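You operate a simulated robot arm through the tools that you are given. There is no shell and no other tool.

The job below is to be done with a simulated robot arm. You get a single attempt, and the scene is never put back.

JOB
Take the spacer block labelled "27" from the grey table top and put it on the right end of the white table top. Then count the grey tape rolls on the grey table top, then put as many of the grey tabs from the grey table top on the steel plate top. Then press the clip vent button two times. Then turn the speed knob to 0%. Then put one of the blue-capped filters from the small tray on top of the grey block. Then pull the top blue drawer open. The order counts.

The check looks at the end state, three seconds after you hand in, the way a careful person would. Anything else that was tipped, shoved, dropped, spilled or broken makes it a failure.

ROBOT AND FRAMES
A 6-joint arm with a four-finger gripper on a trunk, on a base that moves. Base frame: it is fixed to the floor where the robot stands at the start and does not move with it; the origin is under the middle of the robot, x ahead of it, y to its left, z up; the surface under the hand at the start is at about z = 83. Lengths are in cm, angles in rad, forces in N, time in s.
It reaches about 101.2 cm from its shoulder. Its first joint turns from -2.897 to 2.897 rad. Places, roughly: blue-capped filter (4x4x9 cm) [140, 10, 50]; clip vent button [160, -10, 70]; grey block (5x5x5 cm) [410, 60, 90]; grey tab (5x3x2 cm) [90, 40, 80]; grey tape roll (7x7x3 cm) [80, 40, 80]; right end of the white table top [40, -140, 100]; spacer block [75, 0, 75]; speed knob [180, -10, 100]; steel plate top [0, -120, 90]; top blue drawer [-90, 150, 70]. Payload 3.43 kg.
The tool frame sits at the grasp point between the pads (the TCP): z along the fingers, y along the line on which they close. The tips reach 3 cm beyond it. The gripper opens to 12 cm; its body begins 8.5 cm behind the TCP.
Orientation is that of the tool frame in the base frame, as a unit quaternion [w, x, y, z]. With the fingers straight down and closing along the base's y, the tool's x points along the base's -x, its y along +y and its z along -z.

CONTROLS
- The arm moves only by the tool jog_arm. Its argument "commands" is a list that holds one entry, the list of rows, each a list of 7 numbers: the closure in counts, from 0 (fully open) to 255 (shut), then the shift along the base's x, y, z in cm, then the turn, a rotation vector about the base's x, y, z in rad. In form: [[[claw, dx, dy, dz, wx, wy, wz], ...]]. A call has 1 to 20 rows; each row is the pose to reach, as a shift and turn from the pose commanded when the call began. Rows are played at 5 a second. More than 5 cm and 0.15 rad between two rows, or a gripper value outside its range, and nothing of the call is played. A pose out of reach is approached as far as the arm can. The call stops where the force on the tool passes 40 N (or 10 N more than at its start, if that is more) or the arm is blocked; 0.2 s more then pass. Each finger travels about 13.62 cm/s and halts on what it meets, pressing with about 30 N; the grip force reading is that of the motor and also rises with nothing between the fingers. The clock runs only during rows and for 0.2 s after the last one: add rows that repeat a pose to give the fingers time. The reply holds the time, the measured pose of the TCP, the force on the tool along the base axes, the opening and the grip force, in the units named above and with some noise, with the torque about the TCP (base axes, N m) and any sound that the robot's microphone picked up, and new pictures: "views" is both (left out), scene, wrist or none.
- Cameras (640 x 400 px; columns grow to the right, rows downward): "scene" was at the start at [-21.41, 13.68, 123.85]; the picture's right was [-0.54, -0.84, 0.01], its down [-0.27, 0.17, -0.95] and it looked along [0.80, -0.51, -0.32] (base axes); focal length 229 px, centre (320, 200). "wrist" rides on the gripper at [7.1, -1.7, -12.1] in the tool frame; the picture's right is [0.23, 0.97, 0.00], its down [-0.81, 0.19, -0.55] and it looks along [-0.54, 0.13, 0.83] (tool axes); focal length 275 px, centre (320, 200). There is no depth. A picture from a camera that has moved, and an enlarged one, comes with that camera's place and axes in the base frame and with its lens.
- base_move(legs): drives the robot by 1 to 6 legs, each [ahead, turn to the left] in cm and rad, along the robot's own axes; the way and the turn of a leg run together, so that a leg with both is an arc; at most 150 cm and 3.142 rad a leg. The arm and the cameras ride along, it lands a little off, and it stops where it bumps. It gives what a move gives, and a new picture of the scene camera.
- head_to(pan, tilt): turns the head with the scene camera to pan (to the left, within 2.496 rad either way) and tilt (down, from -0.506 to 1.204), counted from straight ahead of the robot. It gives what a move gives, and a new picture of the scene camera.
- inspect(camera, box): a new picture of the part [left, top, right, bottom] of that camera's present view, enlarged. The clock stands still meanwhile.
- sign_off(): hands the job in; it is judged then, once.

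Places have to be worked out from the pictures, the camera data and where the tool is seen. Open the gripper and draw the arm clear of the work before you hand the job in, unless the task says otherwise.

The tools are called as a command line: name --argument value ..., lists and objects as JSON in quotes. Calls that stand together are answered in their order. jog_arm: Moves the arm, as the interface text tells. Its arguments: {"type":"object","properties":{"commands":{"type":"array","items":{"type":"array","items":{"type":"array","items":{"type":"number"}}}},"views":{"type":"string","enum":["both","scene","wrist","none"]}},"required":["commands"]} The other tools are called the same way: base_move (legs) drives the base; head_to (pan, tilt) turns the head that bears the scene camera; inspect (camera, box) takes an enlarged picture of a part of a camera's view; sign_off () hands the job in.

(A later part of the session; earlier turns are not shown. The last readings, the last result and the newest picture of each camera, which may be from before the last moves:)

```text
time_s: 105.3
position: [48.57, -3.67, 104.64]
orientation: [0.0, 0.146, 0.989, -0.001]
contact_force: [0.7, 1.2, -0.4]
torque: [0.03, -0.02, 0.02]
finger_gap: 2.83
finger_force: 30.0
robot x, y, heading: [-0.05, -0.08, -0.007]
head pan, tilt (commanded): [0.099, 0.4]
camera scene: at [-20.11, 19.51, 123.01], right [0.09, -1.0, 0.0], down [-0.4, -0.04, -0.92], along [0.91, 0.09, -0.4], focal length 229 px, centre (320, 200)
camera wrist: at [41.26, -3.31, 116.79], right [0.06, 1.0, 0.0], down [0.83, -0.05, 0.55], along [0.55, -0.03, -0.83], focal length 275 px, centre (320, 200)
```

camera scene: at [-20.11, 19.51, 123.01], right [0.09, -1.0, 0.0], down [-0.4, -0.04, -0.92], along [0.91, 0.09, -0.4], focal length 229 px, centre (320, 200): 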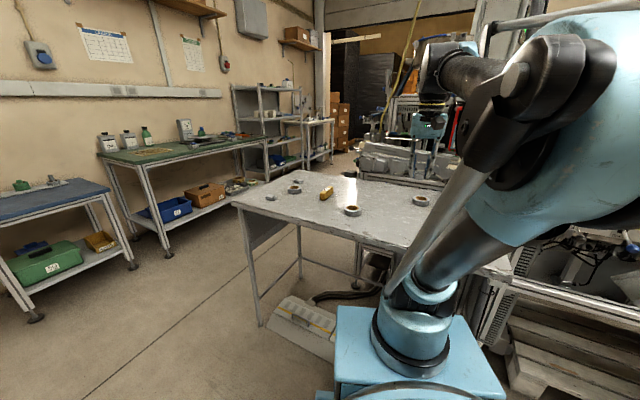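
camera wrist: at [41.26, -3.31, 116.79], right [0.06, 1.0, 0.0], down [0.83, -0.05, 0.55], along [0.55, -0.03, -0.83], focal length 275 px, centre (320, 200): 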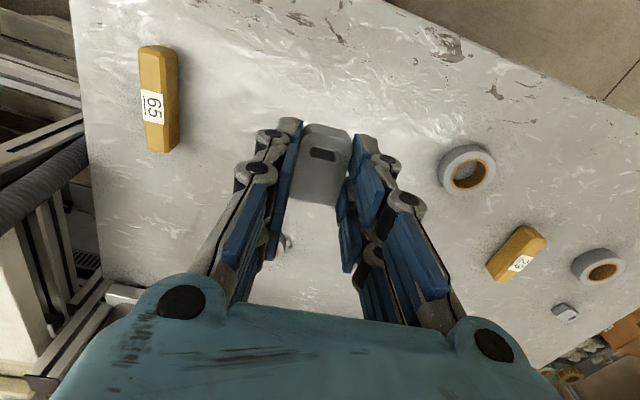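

Directly below [48.6,-3.7] the table is free, so I stage tab B there: descend, release, and rise.

jog_arm --commands '[[[235, 0, 0, -4.5, 0, 0, 0], [235, 0, 0, -9, 0, 0, 0], [235, 0, 0, -13, 0, 0, 0], [235, 0, 0, -16, 0, 0, 0], [235, 0, 0, -17.6, 0, 0, 0], [235, 0, 0, -18.1, 0, 0, 0], [235, 0, 0, -18.1, 0, 0, 0], [200, 0, 0, -18.1, 0, 0, 0], [150, 0, 0, -18.1, 0, 0, 0], [120, 0, 0, -18.1, 0, 0, 0], [120, 0, 0, -16, 0, 0, 0], [120, 0, 0, -12, 0, 0, 0], [120, 0, 0, -8, 0, 0, 0], [120, 0, 0, -4, 0, 0, 0], [120, 0, 0, 0, 0, 0, 0], [60, 0, 0, 4, 0, 0, 0]]]' --views "wrist"

```text
time_s: 108.8
position: [48.98, -3.59, 108.65]
orientation: [0.0, 0.146, 0.989, -0.001]
contact_force: [-0.6, 0.1, 0.6]
torque: [0.06, 0.01, 0.02]
finger_gap: 9.17
finger_force: 0.0
robot x, y, heading: [-0.07, -0.4, -0.005]
head pan, tilt (commanded): [0.099, 0.4]
camera wrist: at [41.48, -3.22, 120.72], right [0.06, 1.0, 0.0], down [0.83, -0.05, 0.55], along [0.55, -0.03, -0.83], focal length 275 px, centre (320, 200)
```

wrist: 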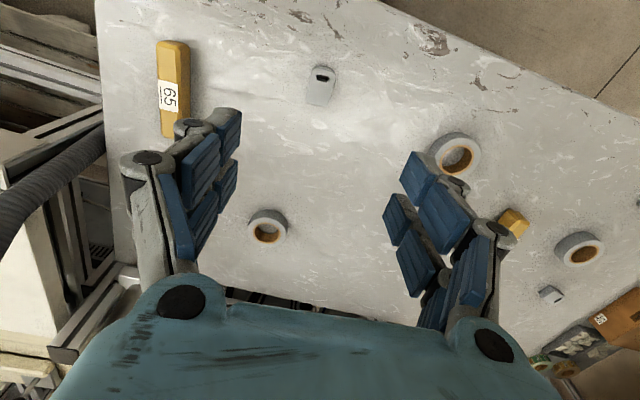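

Tab B is staged at [48.5,-3.6]. Next I go over to tab D near [69,48.8].

jog_arm --commands '[[[0, 1.2, 4.2, 0, 0, 0, 0.03], [0, 2.4, 8.4, 0, 0, 0, 0.06], [0, 3.6, 12.6, 0, 0, 0, 0.09], [0, 4.8, 16.8, 0, 0, 0, 0.12], [0, 6, 21, 0, 0, 0, 0.15], [0, 7.2, 25.2, 0, 0, 0, 0.18], [0, 8.4, 29.4, 0, 0, 0, 0.21], [0, 9.6, 33.6, 0, 0, 0, 0.24], [0, 10.8, 37.8, 0, 0, 0, 0.27], [0, 12, 42, -1, 0, 0, 0.29], [0, 13.2, 46, -2, 0, 0, 0.29], [0, 14, 47.6, -3, 0, 0, 0.29], [0, 14, 47.6, -3, 0, 0, 0.29]]]' --views "wrist"

inspect --camera "wrist" --box '[240, 60, 440, 200]'

```text
time_s: 111.5
position: [62.79, 44.17, 105.3]
orientation: [0.0, 0.002, 1.0, 0.0]
contact_force: [-0.3, 0.1, -1.1]
torque: [0.01, 0.02, -0.01]
finger_gap: 12.0
finger_force: 0.0
robot x, y, heading: [0.29, -0.08, -0.006]
head pan, tilt (commanded): [0.099, 0.4]
camera wrist: at [55.65, 42.37, 117.44], right [-0.23, 0.97, 0.0], down [0.81, 0.19, 0.55], along [0.54, 0.13, -0.83], focal length 275 px, centre (320, 200)
```

wrist: 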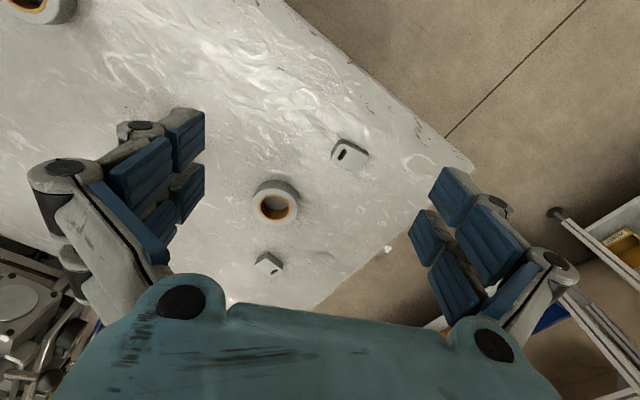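

```text
2.86 times, centred on (340, 130) of wrist
camera zoom: at [55.65, 42.37, 117.44], right [-0.23, 0.97, 0.0], down [0.81, 0.19, 0.55], along [0.54, 0.13, -0.83], focal length 786 px, centre (263, 400)
```

zoom: 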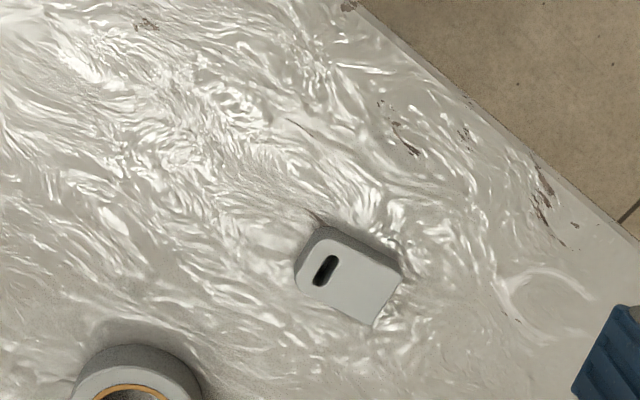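

Tab D's centre is [69.8,49.8], axis ≈1.27 rad. I turn the hand +1.27 while descending over it.

jog_arm --commands '[[[60, 0.8, 0.7, -1.5, 0, 0, 0.14], [100, 1.6, 1.4, -3, 0, 0, 0.28], [100, 2.4, 2.1, -4.5, 0, 0, 0.42], [100, 3.2, 2.8, -6, 0, 0, 0.56], [100, 4, 3.5, -7.5, 0, 0, 0.7], [100, 4.8, 4.2, -9, 0, 0, 0.84], [100, 5.6, 4.9, -10, 0, 0, 0.98], [100, 6.4, 5.3, -11, 0, 0, 1.12], [100, 7, 5.6, -12, 0, 0, 1.26], [100, 7, 5.6, -12, 0, 0, 1.27]]]' --views "wrist"

inspect --camera "wrist" --box '[220, 60, 420, 200]'

```text
time_s: 113.8
position: [69.84, 49.85, 93.38]
orientation: [0.0, -0.592, 0.806, 0.0]
contact_force: [-0.3, 0.5, 0.0]
torque: [0.02, 0.02, 0.03]
finger_gap: 7.31
finger_force: 0.2
robot x, y, heading: [-0.32, -0.18, -0.004]
head pan, tilt (commanded): [0.099, 0.4]
camera wrist: at [69.24, 42.39, 105.61], right [-1.0, 0.07, 0.0], down [0.06, 0.83, 0.55], along [0.04, 0.55, -0.83], focal length 275 px, centre (320, 200)
```

wrist: 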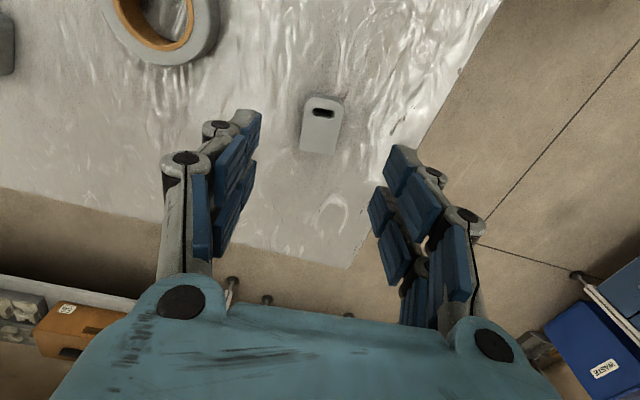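

```text
2.86 times, centred on (320, 130) of wrist
camera zoom: at [69.24, 42.39, 105.61], right [-1.0, 0.07, 0.0], down [0.06, 0.83, 0.55], along [0.04, 0.55, -0.83], focal length 786 px, centre (320, 400)
```

zoom: 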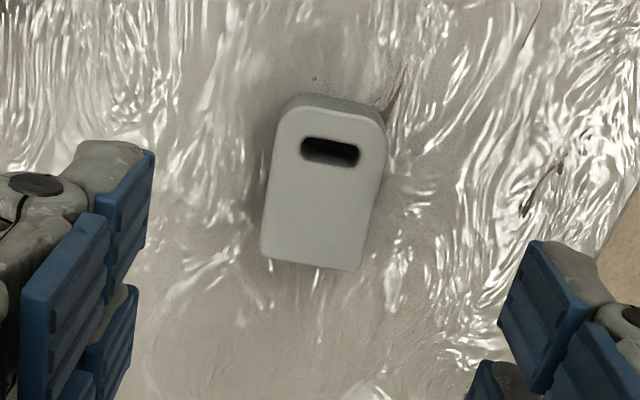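

Tab D is well centred; I nudge -0.4 cm in y and +0.08 rad, descend to the table and close.

jog_arm --commands '[[[100, -0.1, -0.4, -3, 0, 0, 0.08], [100, -0.1, -0.4, -5.5, 0, 0, 0.08], [100, -0.1, -0.4, -6.7, 0, 0, 0.08], [100, -0.1, -0.4, -7.1, 0, 0, 0.08], [100, -0.1, -0.4, -7.1, 0, 0, 0.08], [150, -0.1, -0.4, -7.1, 0, 0, 0.08], [200, -0.1, -0.4, -7.1, 0, 0, 0.08], [235, -0.1, -0.4, -7.1, 0, 0, 0.08], [235, -0.1, -0.4, -7.1, 0, 0, 0.08], [235, -0.1, -0.4, -7.1, 0, 0, 0.08]]]' --views "wrist"

```text
time_s: 116.0
position: [69.76, 49.3, 86.42]
orientation: [0.001, -0.624, 0.782, 0.0]
contact_force: [0.5, -0.6, -0.9]
torque: [0.0, 0.01, 0.01]
finger_gap: 2.86
finger_force: 30.5
robot x, y, heading: [0.01, -0.5, -0.002]
head pan, tilt (commanded): [0.099, 0.4]
camera wrist: at [69.66, 41.94, 98.61], right [-1.0, -0.01, 0.0], down [-0.01, 0.83, 0.55], along [0.0, 0.55, -0.83], focal length 275 px, centre (320, 200)
```

wrist: 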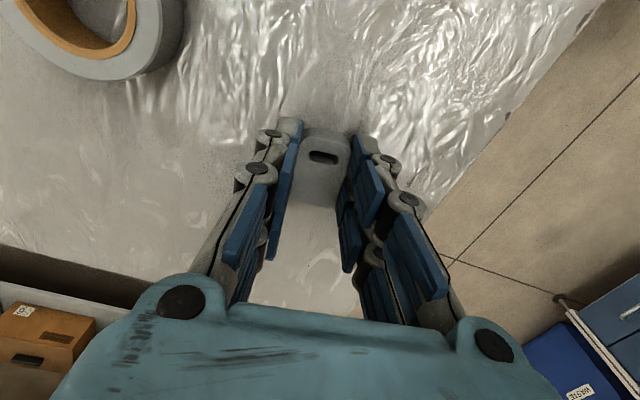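

Tab D is gripped (gap 2.86). I lift and bring it to the carry position in front of the robot.

jog_arm --commands '[[[235, 0, 0, 1.5, 0, 0, 0], [235, 0, 0, 5.5, 0, 0, 0], [235, 0, 0, 10, 0, 0, 0], [235, 0, 0, 14.5, 0, 0, 0], [235, 0, -1, 19, 0, 0, 0], [235, -1, -3, 23, 0, 0, 0], [235, -2, -6, 26.3, 0, 0, 0], [235, -4, -9.5, 28.5, 0, 0, -0.1], [235, -6, -13.5, 30, 0, 0, -0.2], [235, -8, -17.5, 31, 0, 0, -0.3], [235, -10, -21.5, 31.5, 0, 0, -0.42], [235, -12, -25.8, 32, 0, 0, -0.54], [235, -14, -30, 32, 0, 0, -0.66], [235, -16, -34.2, 32, 0, 0, -0.78], [235, -18, -38.4, 32, 0, 0, -0.9], [235, -20, -42.6, 32, 0, 0, -1.02], [235, -21.5, -47, 32, 0, 0, -1.14], [235, -22, -51, 32, 0, 0, -1.26], [235, -22, -51, 32, 0, 0, -1.34], [235, -22, -51, 32, 0, 0, -1.34]]]' --views "wrist"

base_move --legs '[[-43, 0], [0, -1.09], [40, 0], [0, 0.5]]'

```text
time_s: 120.2
position: [47.86, -1.7, 118.3]
orientation: [0.0, -0.003, 1.0, 0.0]
contact_force: [-0.3, -0.1, -0.4]
torque: [0.02, 0.0, -0.04]
finger_gap: 2.86
finger_force: 30.1
robot x, y, heading: [-0.15, 0.12, -0.008]
head pan, tilt (commanded): [0.099, 0.4]
camera wrist: at [40.71, -3.52, 130.45], right [-0.24, 0.97, 0.0], down [0.81, 0.2, 0.55], along [0.54, 0.13, -0.83], focal length 275 px, centre (320, 200)
```

wrist: 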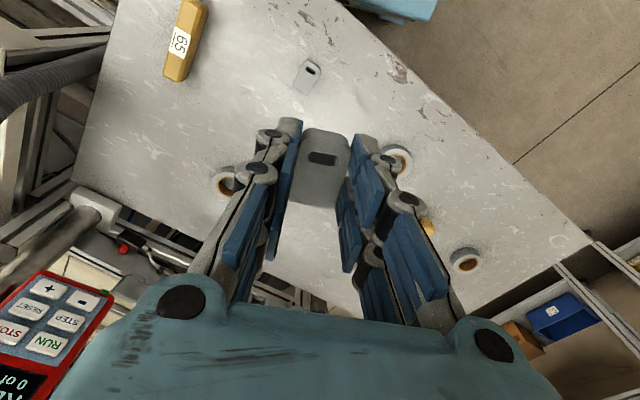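

```text
time_s: 129.6
position: [14.73, -64.52, 118.2]
orientation: [0.0, 0.291, 0.957, 0.0]
contact_force: [1.0, 0.2, -0.4]
torque: [-0.01, 0.01, -0.02]
finger_gap: 2.88
finger_force: 29.7
robot x, y, heading: [-24.65, -36.69, -0.6]
head pan, tilt (commanded): [0.099, 0.4]
camera scene: at [-29.62, -9.2, 123.0], right [-0.48, -0.88, 0.0], down [-0.35, 0.19, -0.92], along [0.8, -0.44, -0.4], focal length 229 px, centre (320, 200)
```

scene: 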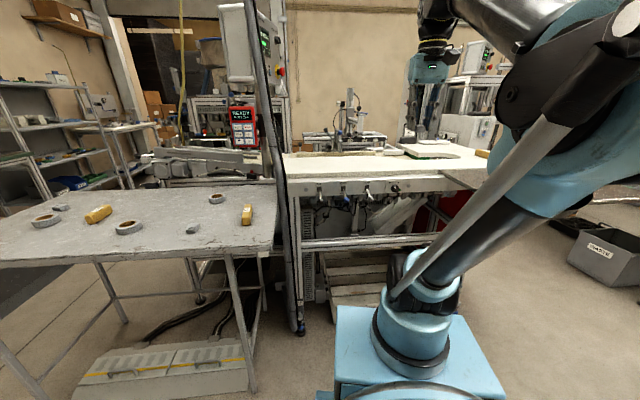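

The robot is back between the tables. I move tab D out over the plate to about [10.5,-106.1].

jog_arm --commands '[[[235, -0.4, -4.2, 0, 0, 0, -0.04], [235, -0.8, -8.4, 0, 0, 0, -0.08], [235, -1.2, -12.6, 0, 0, 0, -0.12], [235, -1.6, -16.8, 0, 0, 0, -0.16], [235, -2, -21, 0, 0, 0, -0.2], [235, -2.4, -25.2, 0, 0, 0, -0.24], [235, -2.8, -29.4, 0, 0, 0, -0.28], [235, -3.2, -33.6, -2, 0, 0, -0.32], [235, -3.7, -37.8, -4, 0, 0, -0.36], [235, -4.2, -41.6, -7, 0, 0, -0.4], [235, -4.2, -41.6, -11, 0, 0, -0.4], [235, -4.2, -41.6, -11, 0, 0, -0.4]]]' --views "wrist"

```text
time_s: 132.2
position: [9.55, -105.51, 107.84]
orientation: [0.006, 0.476, 0.879, -0.004]
contact_force: [0.9, 0.0, -0.6]
torque: [0.0, -0.02, 0.01]
finger_gap: 2.86
finger_force: 29.8
robot x, y, heading: [-23.97, -37.09, -0.607]
head pan, tilt (commanded): [0.099, 0.4]
camera wrist: at [4.11, -100.38, 119.97], right [0.69, 0.73, 0.0], down [0.6, -0.57, 0.56], along [0.41, -0.39, -0.83], focal length 275 px, centre (320, 200)
```

wrist: 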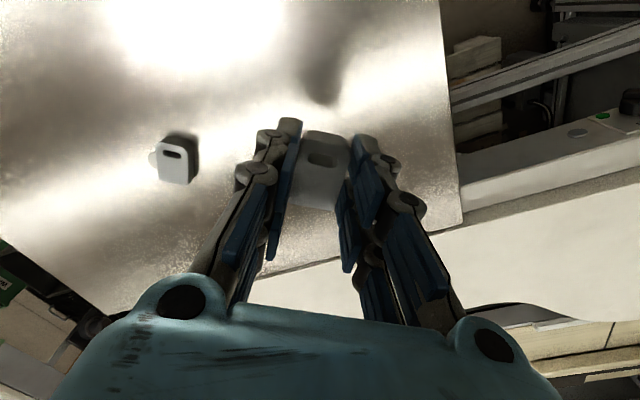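

The drop spot is on the plate, well clear of tab A and the edge. I descend to z≈97.7, release and rise.

jog_arm --commands '[[[235, 0, 0, -4, 0, 0, 0], [235, 0, 0, -7.5, 0, 0, 0], [235, 0, 0, -9.4, 0, 0, 0], [235, 0, 0, -9.9, 0, 0, 0], [235, 0, 0, -10.15, 0, 0, 0], [235, 0, 0, -10.15, 0, 0, 0]]]' --views "none"

```text
time_s: 133.6
position: [9.67, -105.13, 97.79]
orientation: [0.005, 0.476, 0.879, -0.004]
contact_force: [6.0, 0.3, 28.8]
torque: [0.08, -0.15, 0.0]
finger_gap: 2.87
finger_force: 29.7
robot x, y, heading: [-24.58, -37.13, -0.604]
head pan, tilt (commanded): [0.099, 0.4]
```

Contact (29 N up) at z≈97.8: the tab is on the plate. I release and rise.

jog_arm --commands '[[[200, 0, 0, 0.1, 0, 0, 0], [160, 0, 0, 0.1, 0, 0, 0], [120, 0, 0, 0.1, 0, 0, 0], [120, 0, 0, 0.1, 0, 0, 0], [120, 0, 0, 3, 0, 0, 0], [120, 0, 0, 7, 0, 0, 0], [120, 0, 0, 11, 0, 0, 0], [120, 0.5, 3, 15, 0, 0, 0], [60, 1, 7, 17, 0, 0, 0], [0, 1.5, 11.5, 18, 0, 0, 0], [0, 2, 16, 19, 0, 0, 0.05], [0, 2.5, 20.5, 20, 0, 0, 0.1], [0, 3, 25, 20, 0, 0, 0.15], [0, 4, 29.5, 20, 0, 0, 0.2]]]' --views "wrist"

```text
refused: row 8 steps farther than a row can; nothing moved
```

jog_arm --commands '[[[200, 0, 0, 0.1, 0, 0, 0], [160, 0, 0, 0.1, 0, 0, 0], [120, 0, 0, 0.1, 0, 0, 0], [120, 0, 0, 0.1, 0, 0, 0], [120, 0, 0, 3, 0, 0, 0], [120, 0, 0, 7, 0, 0, 0], [120, 0, 0, 11, 0, 0, 0], [120, 0.5, 2, 15, 0, 0, 0], [60, 1, 6, 17, 0, 0, 0], [0, 1.5, 10.5, 18, 0, 0, 0], [0, 2, 15, 19, 0, 0, 0.05], [0, 2.5, 19.5, 20, 0, 0, 0.1], [0, 3, 24, 20, 0, 0, 0.15], [0, 4, 28.5, 20, 0, 0, 0.2]]]' --views "wrist"

```text
time_s: 136.6
position: [13.55, -76.47, 117.68]
orientation: [0.005, 0.385, 0.923, -0.003]
contact_force: [0.5, -0.7, -0.2]
torque: [0.04, 0.03, 0.01]
finger_gap: 12.0
finger_force: 0.1
robot x, y, heading: [-24.57, -37.18, -0.606]
head pan, tilt (commanded): [0.099, 0.4]
camera wrist: at [7.21, -72.58, 129.69], right [0.53, 0.85, 0.0], down [0.7, -0.44, 0.56], along [0.47, -0.3, -0.83], focal length 275 px, centre (320, 200)
```

wrist: 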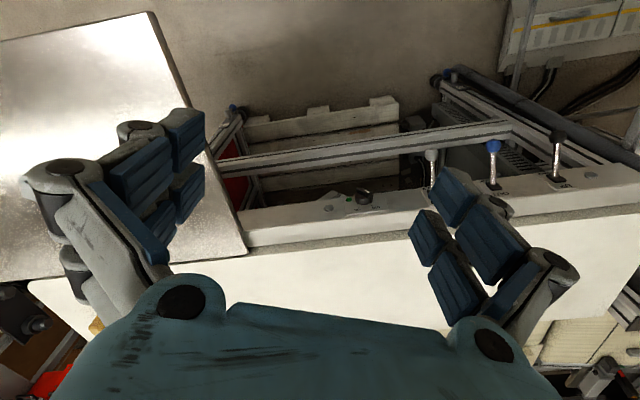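

Two tabs are on the plate. I swing back in close, past the hose, to the staged tab B at [48.5,-3.6].

jog_arm --commands '[[[0, 3, 3.5, 0, 0, 0, 0.03], [0, 6, 7, 0, 0, 0, 0.06], [0, 9, 10.5, 0, 0, 0, 0.09], [0, 11.5, 14.5, 0, 0, 0, 0.12], [0, 13.5, 18.8, 0, 0, 0, 0.15], [0, 15, 23.3, 0, 0, 0, 0.18], [0, 16, 27.9, 0, 0, 0, 0.21], [0, 16.5, 32.6, 0, 0, 0, 0.24], [0, 17, 37.3, 0, 0, 0, 0.27], [0, 19, 41.5, 0, 0, 0, 0.3], [0, 21.5, 45.5, 0, 0, 0, 0.33], [0, 24, 49.5, 0, 0, 0, 0.36], [0, 26.5, 53.3, -0.5, 0, 0, 0.39], [0, 28.5, 57, -1, 0, 0, 0.42], [0, 30, 61, -3, 0, 0, 0.45], [0, 30.5, 65, -5, 0, 0, 0.48], [0, 31, 68.5, -8, 0, 0, 0.5], [0, 31, 68.5, -8, 0, 0, 0.5]]]' --views "both"

inspect --camera "wrist" --box '[220, 40, 460, 200]'

```text
time_s: 140.4
position: [44.33, -8.51, 109.82]
orientation: [0.006, 0.145, 0.989, 0.0]
contact_force: [0.2, -0.9, -1.7]
torque: [-0.02, -0.01, 0.0]
finger_gap: 12.0
finger_force: 0.1
robot x, y, heading: [-23.92, -36.73, -0.604]
head pan, tilt (commanded): [0.099, 0.4]
camera scene: at [-29.6, -9.2, 123.0], right [-0.48, -0.88, 0.0], down [-0.35, 0.19, -0.92], along [0.8, -0.44, -0.4], focal length 229 px, centre (320, 200)
camera wrist: at [36.81, -8.05, 121.85], right [0.06, 1.0, 0.0], down [0.83, -0.05, 0.56], along [0.56, -0.04, -0.83], focal length 275 px, centre (320, 200)
```

scene: 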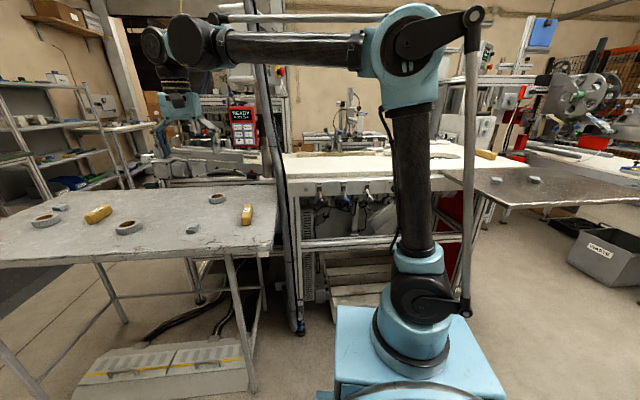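
wrist: 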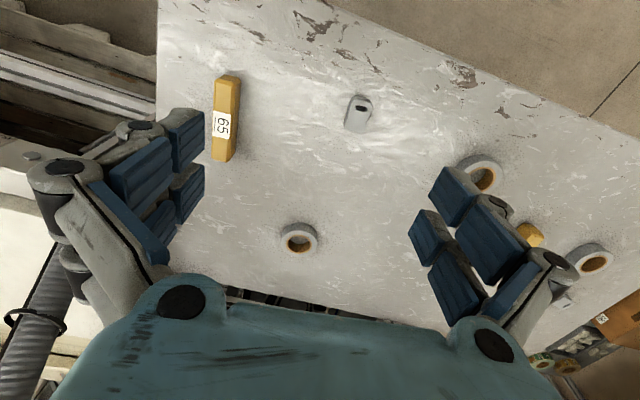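

```text
2.50 times, centred on (340, 120) of wrist
camera zoom: at [36.81, -8.05, 121.85], right [0.06, 1.0, 0.0], down [0.83, -0.05, 0.56], along [0.56, -0.04, -0.83], focal length 688 px, centre (270, 400)
```

zoom: 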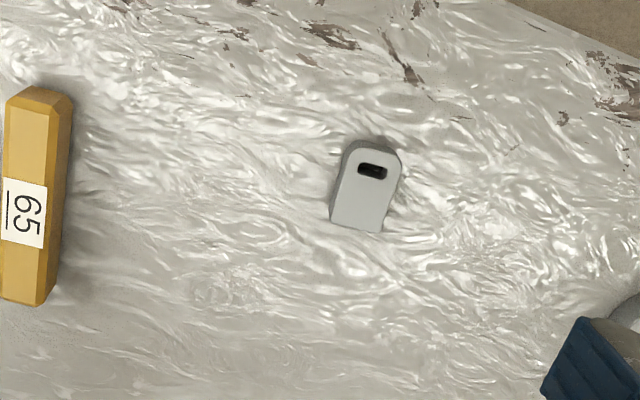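

Tab B sits at [48.4,-3.8]. I descend over it and grip.

jog_arm --commands '[[[60, 1.2, 1.4, -4, 0, 0, 0.01], [100, 2.4, 2.8, -8, 0, 0, 0.02], [100, 4.1, 4.7, -11, 0, 0, 0.03], [100, 4.1, 4.7, -15, 0, 0, 0.03], [100, 4.1, 4.7, -19, 0, 0, 0.03], [100, 4.1, 4.7, -22, 0, 0, 0.03], [100, 4.1, 4.7, -23.4, 0, 0, 0.03], [100, 4.1, 4.7, -23.4, 0, 0, 0.03]]]' --views "wrist"

```text
time_s: 142.2
position: [48.67, -3.73, 86.34]
orientation: [0.006, 0.129, 0.992, -0.001]
contact_force: [0.1, -0.5, 0.2]
torque: [-0.03, 0.01, 0.0]
finger_gap: 7.29
finger_force: 0.1
robot x, y, heading: [-24.17, -36.93, -0.606]
head pan, tilt (commanded): [0.099, 0.4]
camera wrist: at [41.14, -3.56, 98.38], right [0.03, 1.0, 0.0], down [0.83, -0.02, 0.56], along [0.56, -0.02, -0.83], focal length 275 px, centre (320, 200)
```

wrist: 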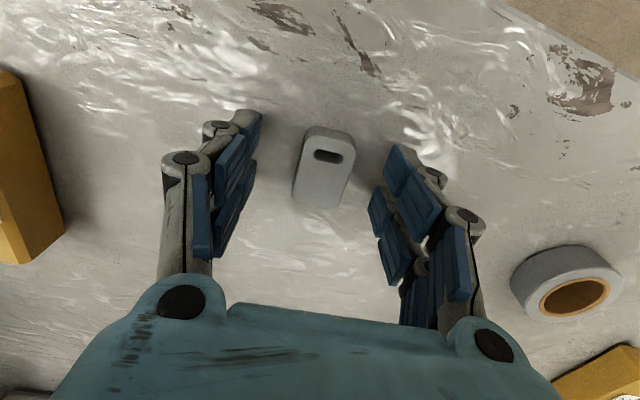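

jog_arm --commands '[[[150, 0, 0, 0, 0, 0, 0], [200, 0, 0, 0, 0, 0, 0], [235, 0, 0, 0, 0, 0, 0], [235, 0, 0, 0, 0, 0, 0], [235, 0, 0, 0, 0, 0, 0], [235, 0, 0, 1.5, 0, 0, 0], [235, 0, 0, 5.5, 0, 0, 0], [235, 0, 0, 10, 0, 0, 0], [235, 0, 0, 14.5, 0, 0, 0], [235, -0.5, -0.5, 19, 0, 0, 0], [235, -1.5, -2, 23.5, 0, 0, 0], [235, -3, -4.5, 27, 0, 0, 0], [235, -5, -7.5, 30, 0, 0, 0], [235, -7, -11, 31, 0, 0, 0], [235, -9, -15, 31, 0, 0, 0], [235, -11.5, -19, 31, 0, 0, 0], [235, -14, -23, 31, 0, 0, 0], [235, -16, -27.3, 31, 0, 0, 0], [235, -18, -31.6, 31, 0, 0, 0], [235, -19, -36.3, 31, 0, 0, 0]]]' --views "wrist"

```text
time_s: 146.4
position: [29.64, -39.89, 117.36]
orientation: [0.006, 0.13, 0.992, 0.0]
contact_force: [0.2, -1.2, 0.1]
torque: [-0.01, 0.03, 0.02]
finger_gap: 2.85
finger_force: 30.3
robot x, y, heading: [-24.19, -37.1, -0.601]
head pan, tilt (commanded): [0.099, 0.4]
camera wrist: at [22.07, -39.76, 129.36], right [0.03, 1.0, 0.0], down [0.83, -0.02, 0.56], along [0.56, -0.02, -0.83], focal length 275 px, centre (320, 200)
```

wrist: 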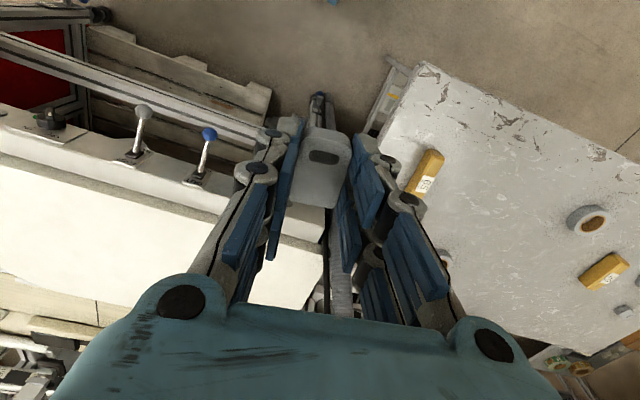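

Tab B is held. I swing it over to the plate toward [15.3,-120.2].

jog_arm --commands '[[[235, 0.5, -4.7, 0, 0, 0, -0.04], [235, 0.5, -9.4, 0, 0, 0, -0.08], [235, 0, -14, 0, 0, 0, -0.12], [235, -1, -18.6, 0, 0, 0, -0.16], [235, -2, -23.3, 0, 0, 0, -0.2], [235, -3, -28, 0, 0, 0, -0.24], [235, -4, -32.7, 0, 0, 0, -0.28], [235, -5, -37.4, 0, 0, 0, -0.32], [235, -6, -42.1, 0, 0, 0, -0.36], [235, -7, -46.8, 0, 0, 0, -0.4], [235, -8, -51.5, 0, 0, 0, -0.44], [235, -9, -56.1, 0, 0, 0, -0.48], [235, -10, -60.7, 0, 0, 0, -0.52], [235, -11, -65.3, 0, 0, 0, -0.56], [235, -12, -69.9, 0, 0, 0, -0.6], [235, -13, -74.3, -2, 0, 0, -0.64], [235, -14, -78, -5, 0, 0, -0.68], [235, -14.3, -80.3, -9, 0, 0, -0.72], [235, -14.3, -80.3, -9, 0, 0, -0.72]]]' --views "wrist"

```text
time_s: 150.4
position: [15.38, -120.01, 108.24]
orientation: [0.005, 0.471, 0.882, -0.004]
contact_force: [-0.3, 0.1, -0.5]
torque: [0.03, -0.03, -0.04]
finger_gap: 2.87
finger_force: 30.0
robot x, y, heading: [-24.32, -36.76, -0.608]
head pan, tilt (commanded): [0.099, 0.4]
camera wrist: at [9.95, -115.01, 120.28], right [0.68, 0.73, 0.0], down [0.61, -0.56, 0.56], along [0.41, -0.39, -0.83], focal length 275 px, centre (320, 200)
```

wrist: 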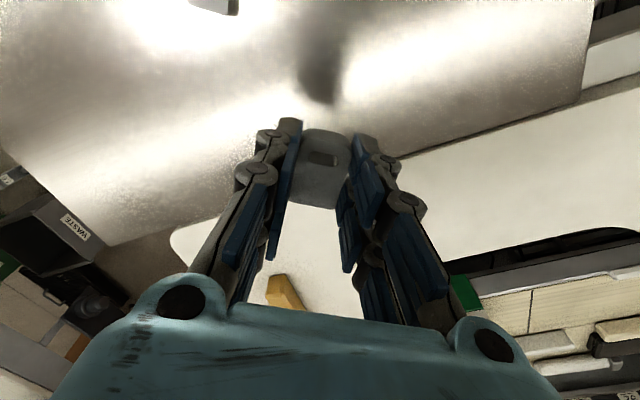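

The spot is inside the plate, about 6 cm from the white top's edge. I descend to z≈97.8, release and withdraw.

jog_arm --commands '[[[235, 0, 0, -4, 0, 0, 0], [235, 0, 0, -7.5, 0, 0, 0], [235, 0, 0, -9.5, 0, 0, 0], [235, 0, 0, -10.2, 0, 0, 0], [235, 0, 0, -10.4, 0, 0, 0], [235, 0, 0, -10.4, 0, 0, 0]]]' --views "none"

```text
time_s: 151.8
position: [15.32, -120.22, 97.74]
orientation: [0.004, 0.471, 0.882, -0.004]
contact_force: [0.5, -0.7, 0.5]
torque: [-0.02, -0.02, -0.01]
finger_gap: 2.83
finger_force: 29.4
robot x, y, heading: [-24.55, -36.83, -0.609]
head pan, tilt (commanded): [0.099, 0.4]
```

jog_arm --commands '[[[235, 0, 0, -0.15, 0, 0, 0], [235, 0, 0, -0.25, 0, 0, 0]]]' --views "none"

```text
time_s: 152.4
position: [15.3, -120.11, 97.67]
orientation: [0.005, 0.471, 0.882, -0.004]
contact_force: [5.4, -5.3, 26.5]
torque: [-0.2, -0.26, 0.03]
finger_gap: 2.85
finger_force: 30.1
robot x, y, heading: [-24.47, -36.87, -0.603]
head pan, tilt (commanded): [0.099, 0.4]
```

Contact confirmed (26 N). I release and withdraw the arm to the carry position.

jog_arm --commands '[[[200, 0, 0, 0.1, 0, 0, 0], [160, 0, 0, 0.1, 0, 0, 0], [120, 0, 0, 0.1, 0, 0, 0], [120, 0, 0, 0.1, 0, 0, 0], [120, 0, 0, 3, 0, 0, 0], [120, 0, 0, 7, 0, 0, 0], [120, 0, 0, 11, 0, 0, 0], [120, 0, 2, 15, 0, 0, 0], [60, 0, 6, 17, 0, 0, 0], [0, 0, 10.5, 18, 0, 0, 0], [0, 0, 15, 19, 0, 0, 0.05], [0, 0, 19.5, 20, 0, 0, 0.1], [0, 0, 24, 20, 0, 0, 0.15], [0, 0, 24, 20, 0, 0, 0.15]]]' --views "wrist"

head_to --pan -0.7 --tilt 0.4

inspect --camera "scene" --box '[140, 90, 420, 250]'

```text
time_s: 155.4
position: [14.96, -95.94, 117.8]
orientation: [0.005, 0.403, 0.915, -0.004]
contact_force: [0.3, -0.6, -0.6]
torque: [-0.01, -0.01, 0.0]
finger_gap: 11.99
finger_force: 0.0
robot x, y, heading: [-24.73, -36.51, -0.605]
head pan, tilt (commanded): [0.099, 0.4]
camera wrist: at [8.83, -91.89, 129.86], right [0.56, 0.83, 0.0], down [0.68, -0.46, 0.56], along [0.46, -0.32, -0.83], focal length 275 px, centre (320, 200)
```

wrist: 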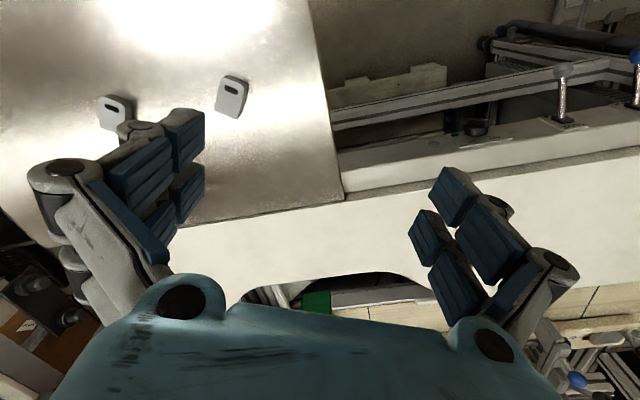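

```text
time_s: 156.6
position: [15.02, -96.09, 117.72]
orientation: [0.005, 0.404, 0.915, -0.004]
contact_force: [-0.3, 0.8, -0.5]
torque: [0.0, -0.01, 0.02]
finger_gap: 11.99
finger_force: 0.0
robot x, y, heading: [-24.21, -36.87, -0.602]
head pan, tilt (commanded): [-0.7, 0.4]
camera scene: at [-35.26, -13.67, 123.04], right [-0.96, -0.27, 0.01], down [-0.11, 0.38, -0.92], along [0.24, -0.89, -0.4], focal length 229 px, centre (320, 200)
```

scene: 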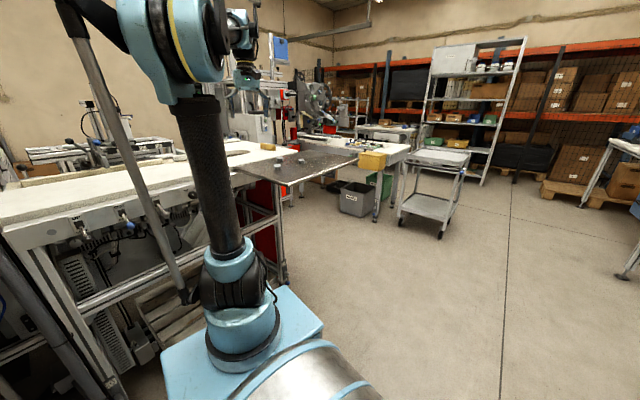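

```text
2.29 times, centred on (280, 170) of scene
camera zoom: at [-35.26, -13.67, 123.04], right [-0.96, -0.27, 0.01], down [-0.11, 0.38, -0.92], along [0.24, -0.89, -0.4], focal length 524 px, centre (411, 269)
```

zoom: 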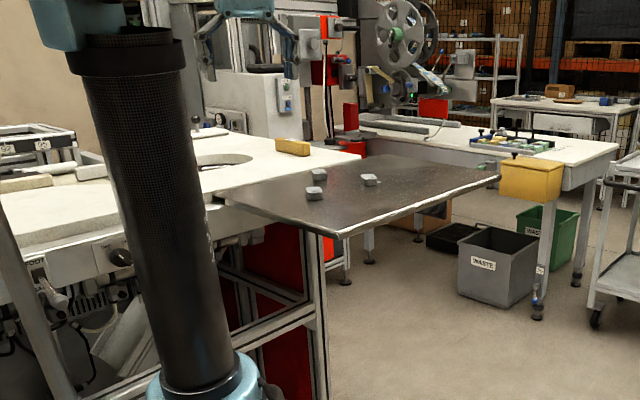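

All three tabs lie on the plate and block 27 on the white right end. Now I go to the machine behind the grey table: I first tuck the arm in, back away, and turn left toward the corridor.

jog_arm --commands '[[[0, 0, 4.5, 0, 0, 0, 0.04], [0, 0, 9, 0, 0, 0, 0.08], [0, 0, 13.5, 0, 0, 0, 0.12], [0, 0, 18, 0, 0, 0, 0.16], [0, 0, 22.5, 0, 0, 0, 0.2], [0, 0.5, 27, 0, 0, 0, 0.22], [0, 1, 31, 0, 0, 0, 0.22], [0, 1, 31, 0, 0, 0, 0.22]]]' --views "none"

base_move --legs '[[-22, 0], [0, 1.66]]'

head_to --pan 0.0 --tilt 0.45

```text
time_s: 158.4
position: [16.06, -65.36, 117.67]
orientation: [0.006, 0.302, 0.953, -0.003]
contact_force: [0.6, 0.4, -0.4]
torque: [0.01, -0.02, 0.03]
finger_gap: 11.99
finger_force: 0.0
robot x, y, heading: [-24.19, -36.54, -0.606]
head pan, tilt (commanded): [-0.7, 0.4]
```

```text
time_s: 164.7
position: [-18.07, 19.11, 117.62]
orientation: [0.005, -0.508, 0.861, 0.003]
contact_force: [-0.3, 0.2, 0.2]
torque: [-0.04, 0.05, 0.03]
finger_gap: 12.01
finger_force: 0.0
robot x, y, heading: [-41.5, -24.83, 1.074]
head pan, tilt (commanded): [-0.7, 0.4]
camera scene: at [-63.54, -38.33, 123.03], right [0.36, -0.93, 0.01], down [-0.37, -0.15, -0.92], along [0.86, 0.33, -0.4], focal length 229 px, centre (320, 200)
```

scene: 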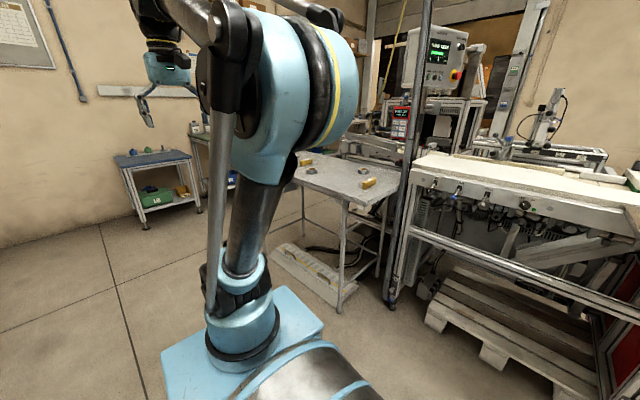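

```text
time_s: 165.7
position: [-18.9, 17.82, 118.22]
orientation: [0.011, -0.507, 0.862, 0.006]
contact_force: [0.2, -0.3, -0.9]
torque: [-0.02, 0.01, 0.03]
finger_gap: 11.99
finger_force: 0.1
robot x, y, heading: [-41.64, -24.83, 1.072]
head pan, tilt (commanded): [0.0, 0.45]
camera scene: at [-67.77, -33.64, 122.54], right [0.88, -0.48, 0.0], down [-0.21, -0.39, -0.89], along [0.43, 0.79, -0.45], focal length 229 px, centre (320, 200)
```

scene: 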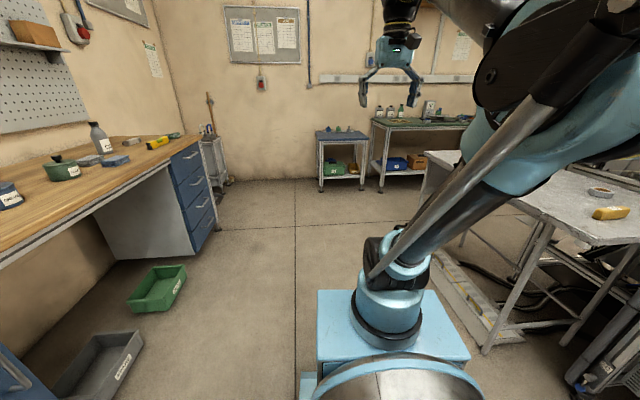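

The corridor left of the grey table is clear. I drive about 178 cm ahead, then turn right to face along the table's depth.

base_move --legs '[[150, 0], [26, 0], [0, -1.48]]'

head_to --pan -0.3 --tilt 0.35

```text
time_s: 178.7
position: [85.04, 108.96, 118.34]
orientation: [0.012, 0.205, 0.979, -0.003]
contact_force: [0.4, 0.0, 0.0]
torque: [-0.03, 0.01, 0.01]
finger_gap: 12.01
finger_force: 0.0
robot x, y, heading: [41.33, 128.38, -0.405]
head pan, tilt (commanded): [0.0, 0.45]
camera scene: at [30.07, 153.66, 122.54], right [-0.4, -0.92, 0.0], down [-0.41, 0.18, -0.89], along [0.82, -0.35, -0.45], focal length 229 px, centre (320, 200)
```

scene: 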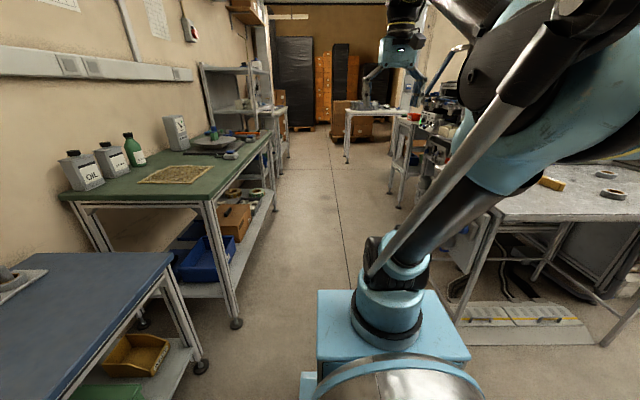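

```text
time_s: 179.5
position: [83.86, 109.4, 118.82]
orientation: [0.017, 0.206, 0.978, -0.005]
contact_force: [-0.8, 0.8, -1.6]
torque: [-0.04, -0.04, 0.05]
finger_gap: 12.02
finger_force: 0.0
robot x, y, heading: [41.18, 128.33, -0.405]
head pan, tilt (commanded): [-0.3, 0.351]
camera scene: at [28.73, 151.25, 123.46], right [-0.65, -0.76, 0.0], down [-0.27, 0.23, -0.93], along [0.71, -0.61, -0.36], focal length 229 px, centre (320, 200)
```

scene: 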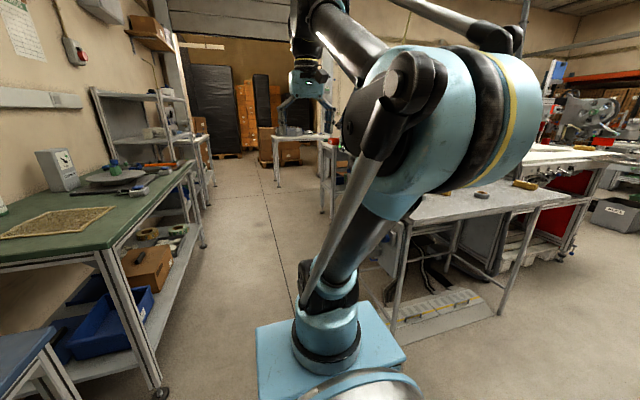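

The corridor ahead is clear. I drive 100 cm further along it and then look to the right at the machine.

base_move --legs '[[100, 0]]'

head_to --pan -0.9 --tilt 0.4

head_to --pan 0.0 --tilt 0.3

```text
time_s: 184.8
position: [174.41, 67.71, 118.76]
orientation: [0.017, 0.219, 0.975, -0.006]
contact_force: [0.9, 0.4, -0.3]
torque: [0.02, 0.01, -0.01]
finger_gap: 12.01
finger_force: 0.0
robot x, y, heading: [132.12, 87.9, -0.434]
head pan, tilt (commanded): [-0.3, 0.351]
camera scene: at [120.37, 110.86, 123.46], right [-0.67, -0.74, 0.0], down [-0.27, 0.24, -0.93], along [0.69, -0.63, -0.36], focal length 229 px, centre (320, 200)
```

scene: 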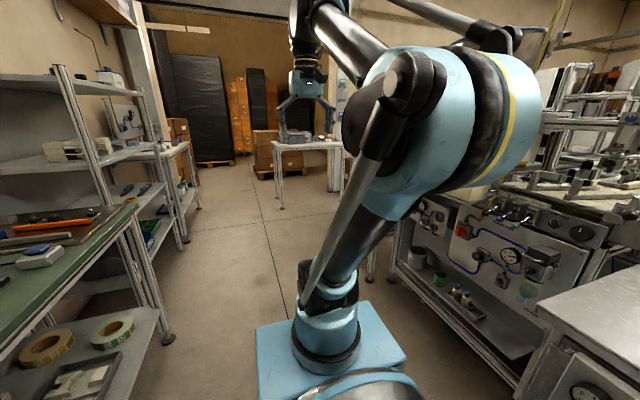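

```text
time_s: 185.8
position: [172.98, 68.22, 119.45]
orientation: [0.024, 0.219, 0.976, -0.006]
contact_force: [0.4, -0.1, 0.1]
torque: [0.02, -0.01, 0.0]
finger_gap: 11.99
finger_force: 0.1
robot x, y, heading: [131.81, 87.64, -0.437]
head pan, tilt (commanded): [-0.901, 0.4]
camera scene: at [115.63, 108.09, 123.05], right [-0.97, -0.23, 0.01], down [-0.1, 0.38, -0.92], along [0.21, -0.89, -0.4], focal length 229 px, centre (320, 200)
```

scene: 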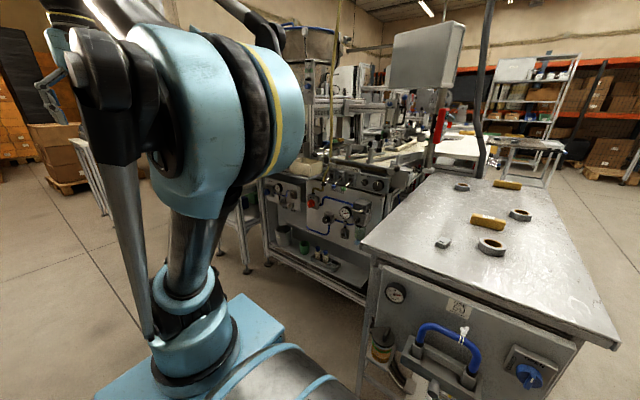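

```text
time_s: 187.0
position: [172.95, 68.31, 119.42]
orientation: [0.024, 0.219, 0.975, -0.005]
contact_force: [-0.2, 0.0, 0.2]
torque: [0.0, 0.05, -0.02]
finger_gap: 12.03
finger_force: 0.0
robot x, y, heading: [131.99, 87.74, -0.428]
head pan, tilt (commanded): [0.0, 0.3]
camera scene: at [121.93, 113.16, 123.93], right [-0.42, -0.91, 0.0], down [-0.28, 0.13, -0.95], along [0.86, -0.4, -0.31], focal length 229 px, centre (320, 200)
```

scene: 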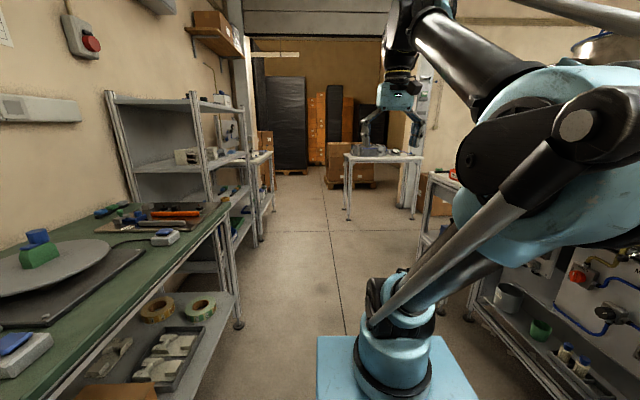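

The machine's end panel with gauges and buttons faces the corridor, with a lower shelf holding a small tray. I zoom in on it.

head_to --pan -0.8 --tilt 0.5

inspect --camera "scene" --box '[260, 120, 480, 260]'

inspect --camera "scene" --box '[280, 80, 460, 190]'

```text
time_s: 188.1
position: [173.0, 68.3, 119.34]
orientation: [0.024, 0.219, 0.975, -0.005]
contact_force: [-0.5, 0.4, -0.2]
torque: [0.02, -0.02, 0.01]
finger_gap: 12.01
finger_force: 0.2
robot x, y, heading: [131.91, 87.87, -0.437]
head pan, tilt (commanded): [-0.799, 0.499]
camera scene: at [116.46, 108.52, 122.13], right [-0.94, -0.33, 0.01], down [-0.17, 0.46, -0.87], along [0.29, -0.83, -0.49], focal length 229 px, centre (320, 200)
```

scene: 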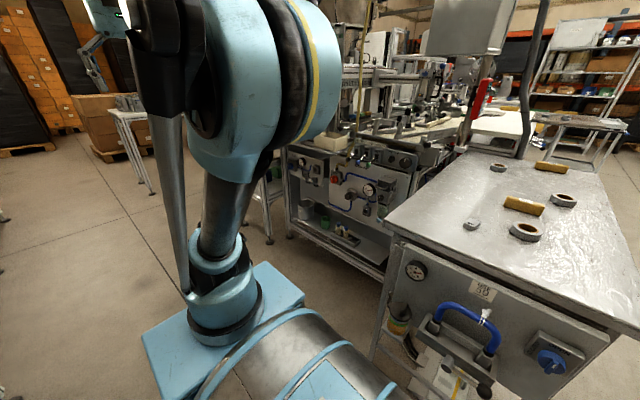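

```text
2.86 times, centred on (370, 190) of scene
camera zoom: at [116.46, 108.52, 122.13], right [-0.94, -0.33, 0.01], down [-0.17, 0.46, -0.87], along [0.29, -0.83, -0.49], focal length 654 px, centre (177, 229)
```

zoom: 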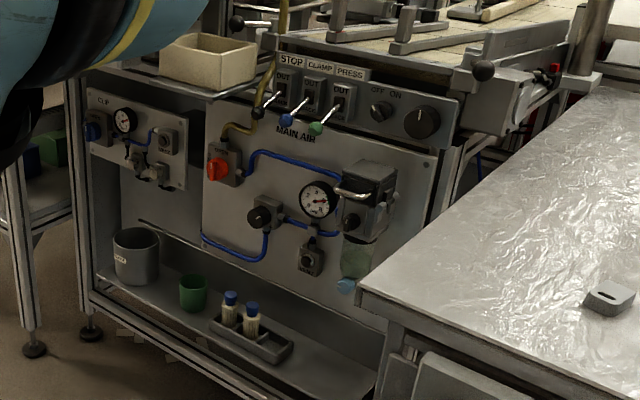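

```text
3.56 times, centred on (370, 135) of scene
camera zoom: at [116.46, 108.52, 122.13], right [-0.94, -0.33, 0.01], down [-0.17, 0.46, -0.87], along [0.29, -0.83, -0.49], focal length 814 px, centre (142, 431)
```

zoom: 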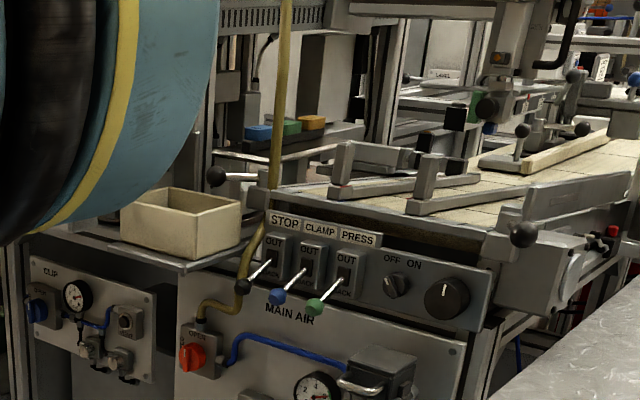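

I can see two air panels: "MAIN AIR" and a smaller "CLIP" panel with its own gauge and button at about [160,-8,73], and the tray with two blue-capped filters near [137,16,52]. I drive 58 cm further and turn right to face the machine.

base_move --legs '[[58, 0], [0, -1.54]]'

head_to --pan 0.3 --tilt 0.4

head_to --pan 0.0 --tilt 0.55

```text
time_s: 195.7
position: [164.54, 22.47, 119.32]
orientation: [0.012, 0.843, 0.537, -0.021]
contact_force: [0.5, -0.5, -0.5]
torque: [0.0, 0.01, 0.0]
finger_gap: 12.02
finger_force: 0.1
robot x, y, heading: [184.65, 63.2, -2.0]
head pan, tilt (commanded): [-0.799, 0.499]
camera scene: at [205.79, 78.64, 122.13], right [-0.33, 0.94, 0.01], down [0.46, 0.17, -0.87], along [-0.82, -0.29, -0.49], focal length 229 px, centre (320, 200)
```

scene: 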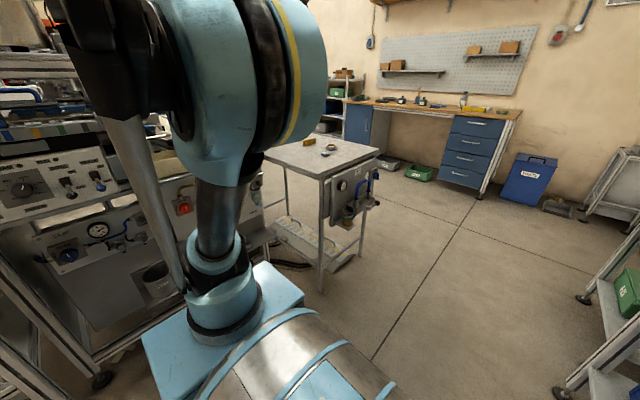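

```text
time_s: 197.1
position: [165.33, 23.79, 119.98]
orientation: [0.016, 0.843, 0.537, -0.027]
contact_force: [-0.3, 0.0, -0.3]
torque: [0.03, -0.02, 0.01]
finger_gap: 12.01
finger_force: 0.1
robot x, y, heading: [184.81, 63.3, -1.999]
head pan, tilt (commanded): [0.3, 0.4]
camera scene: at [213.15, 72.49, 123.01], right [-0.99, 0.13, 0.0], down [0.06, 0.4, -0.92], along [-0.12, -0.91, -0.4], focal length 229 px, centre (320, 200)
```

scene: 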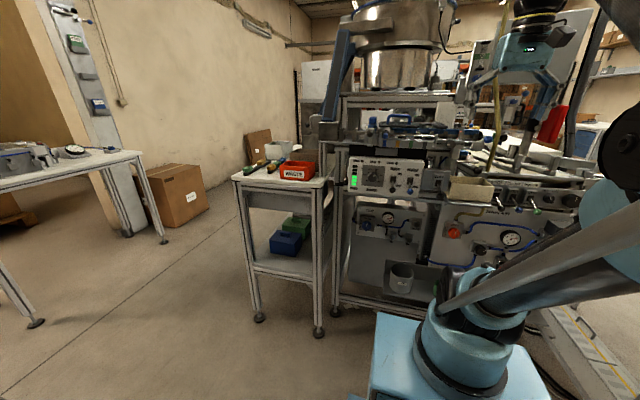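

```text
time_s: 197.8
position: [165.21, 23.84, 119.76]
orientation: [0.015, 0.843, 0.538, -0.026]
contact_force: [-1.8, 0.5, -0.2]
torque: [-0.01, 0.0, 0.02]
finger_gap: 12.0
finger_force: 0.1
robot x, y, heading: [184.58, 63.27, -2.003]
head pan, tilt (commanded): [0.0, 0.55]
camera scene: at [210.63, 73.52, 121.64], right [-0.91, 0.42, 0.0], down [0.22, 0.48, -0.85], along [-0.35, -0.77, -0.53], focal length 229 px, centre (320, 200)
```

scene: 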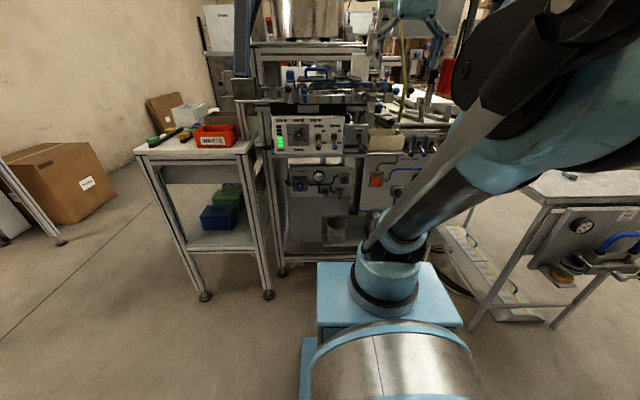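

Facing the machine now. I zoom in on the upper panel with the knob and on the CLIP panel.

inspect --camera "scene" --box '[250, 90, 410, 200]'

inspect --camera "scene" --box '[265, 105, 355, 160]'

inspect --camera "scene" --box '[275, 155, 375, 215]'

```text
3.64 times, centred on (330, 145) of scene
camera zoom: at [210.63, 73.52, 121.64], right [-0.91, 0.42, 0.0], down [0.22, 0.48, -0.85], along [-0.35, -0.77, -0.53], focal length 833 px, centre (284, 400)
```

zoom: 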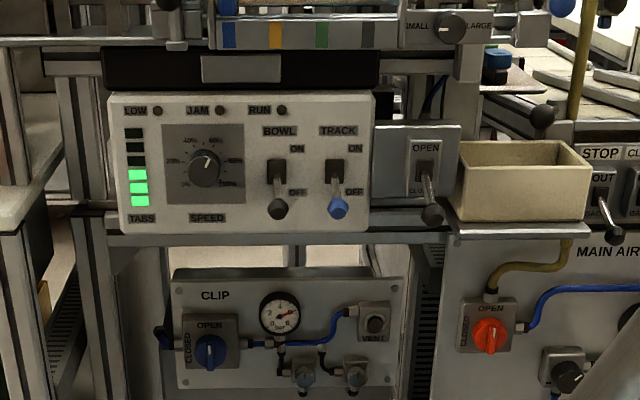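

```text
7.11 times, centred on (310, 132) of scene
camera zoom: at [210.63, 73.52, 121.64], right [-0.91, 0.42, 0.0], down [0.22, 0.48, -0.85], along [-0.35, -0.77, -0.53], focal length 1629 px, centre (391, 680)
```

zoom: 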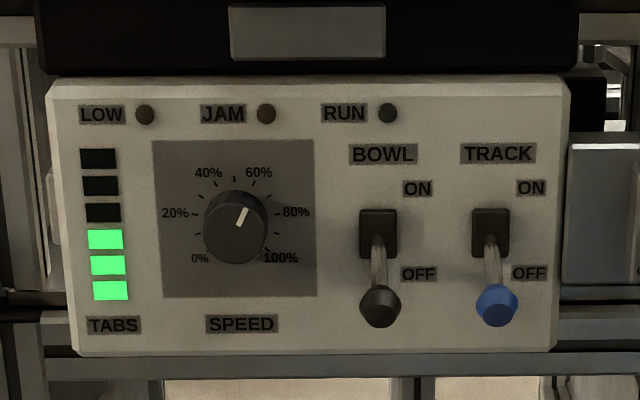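

```text
6.40 times, centred on (325, 185) of scene
camera zoom: at [210.63, 73.52, 121.64], right [-0.91, 0.42, 0.0], down [0.22, 0.48, -0.85], along [-0.35, -0.77, -0.53], focal length 1466 px, centre (288, 296)
```

zoom: 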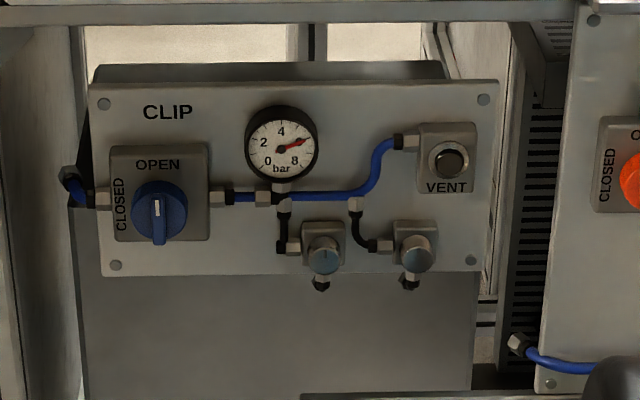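

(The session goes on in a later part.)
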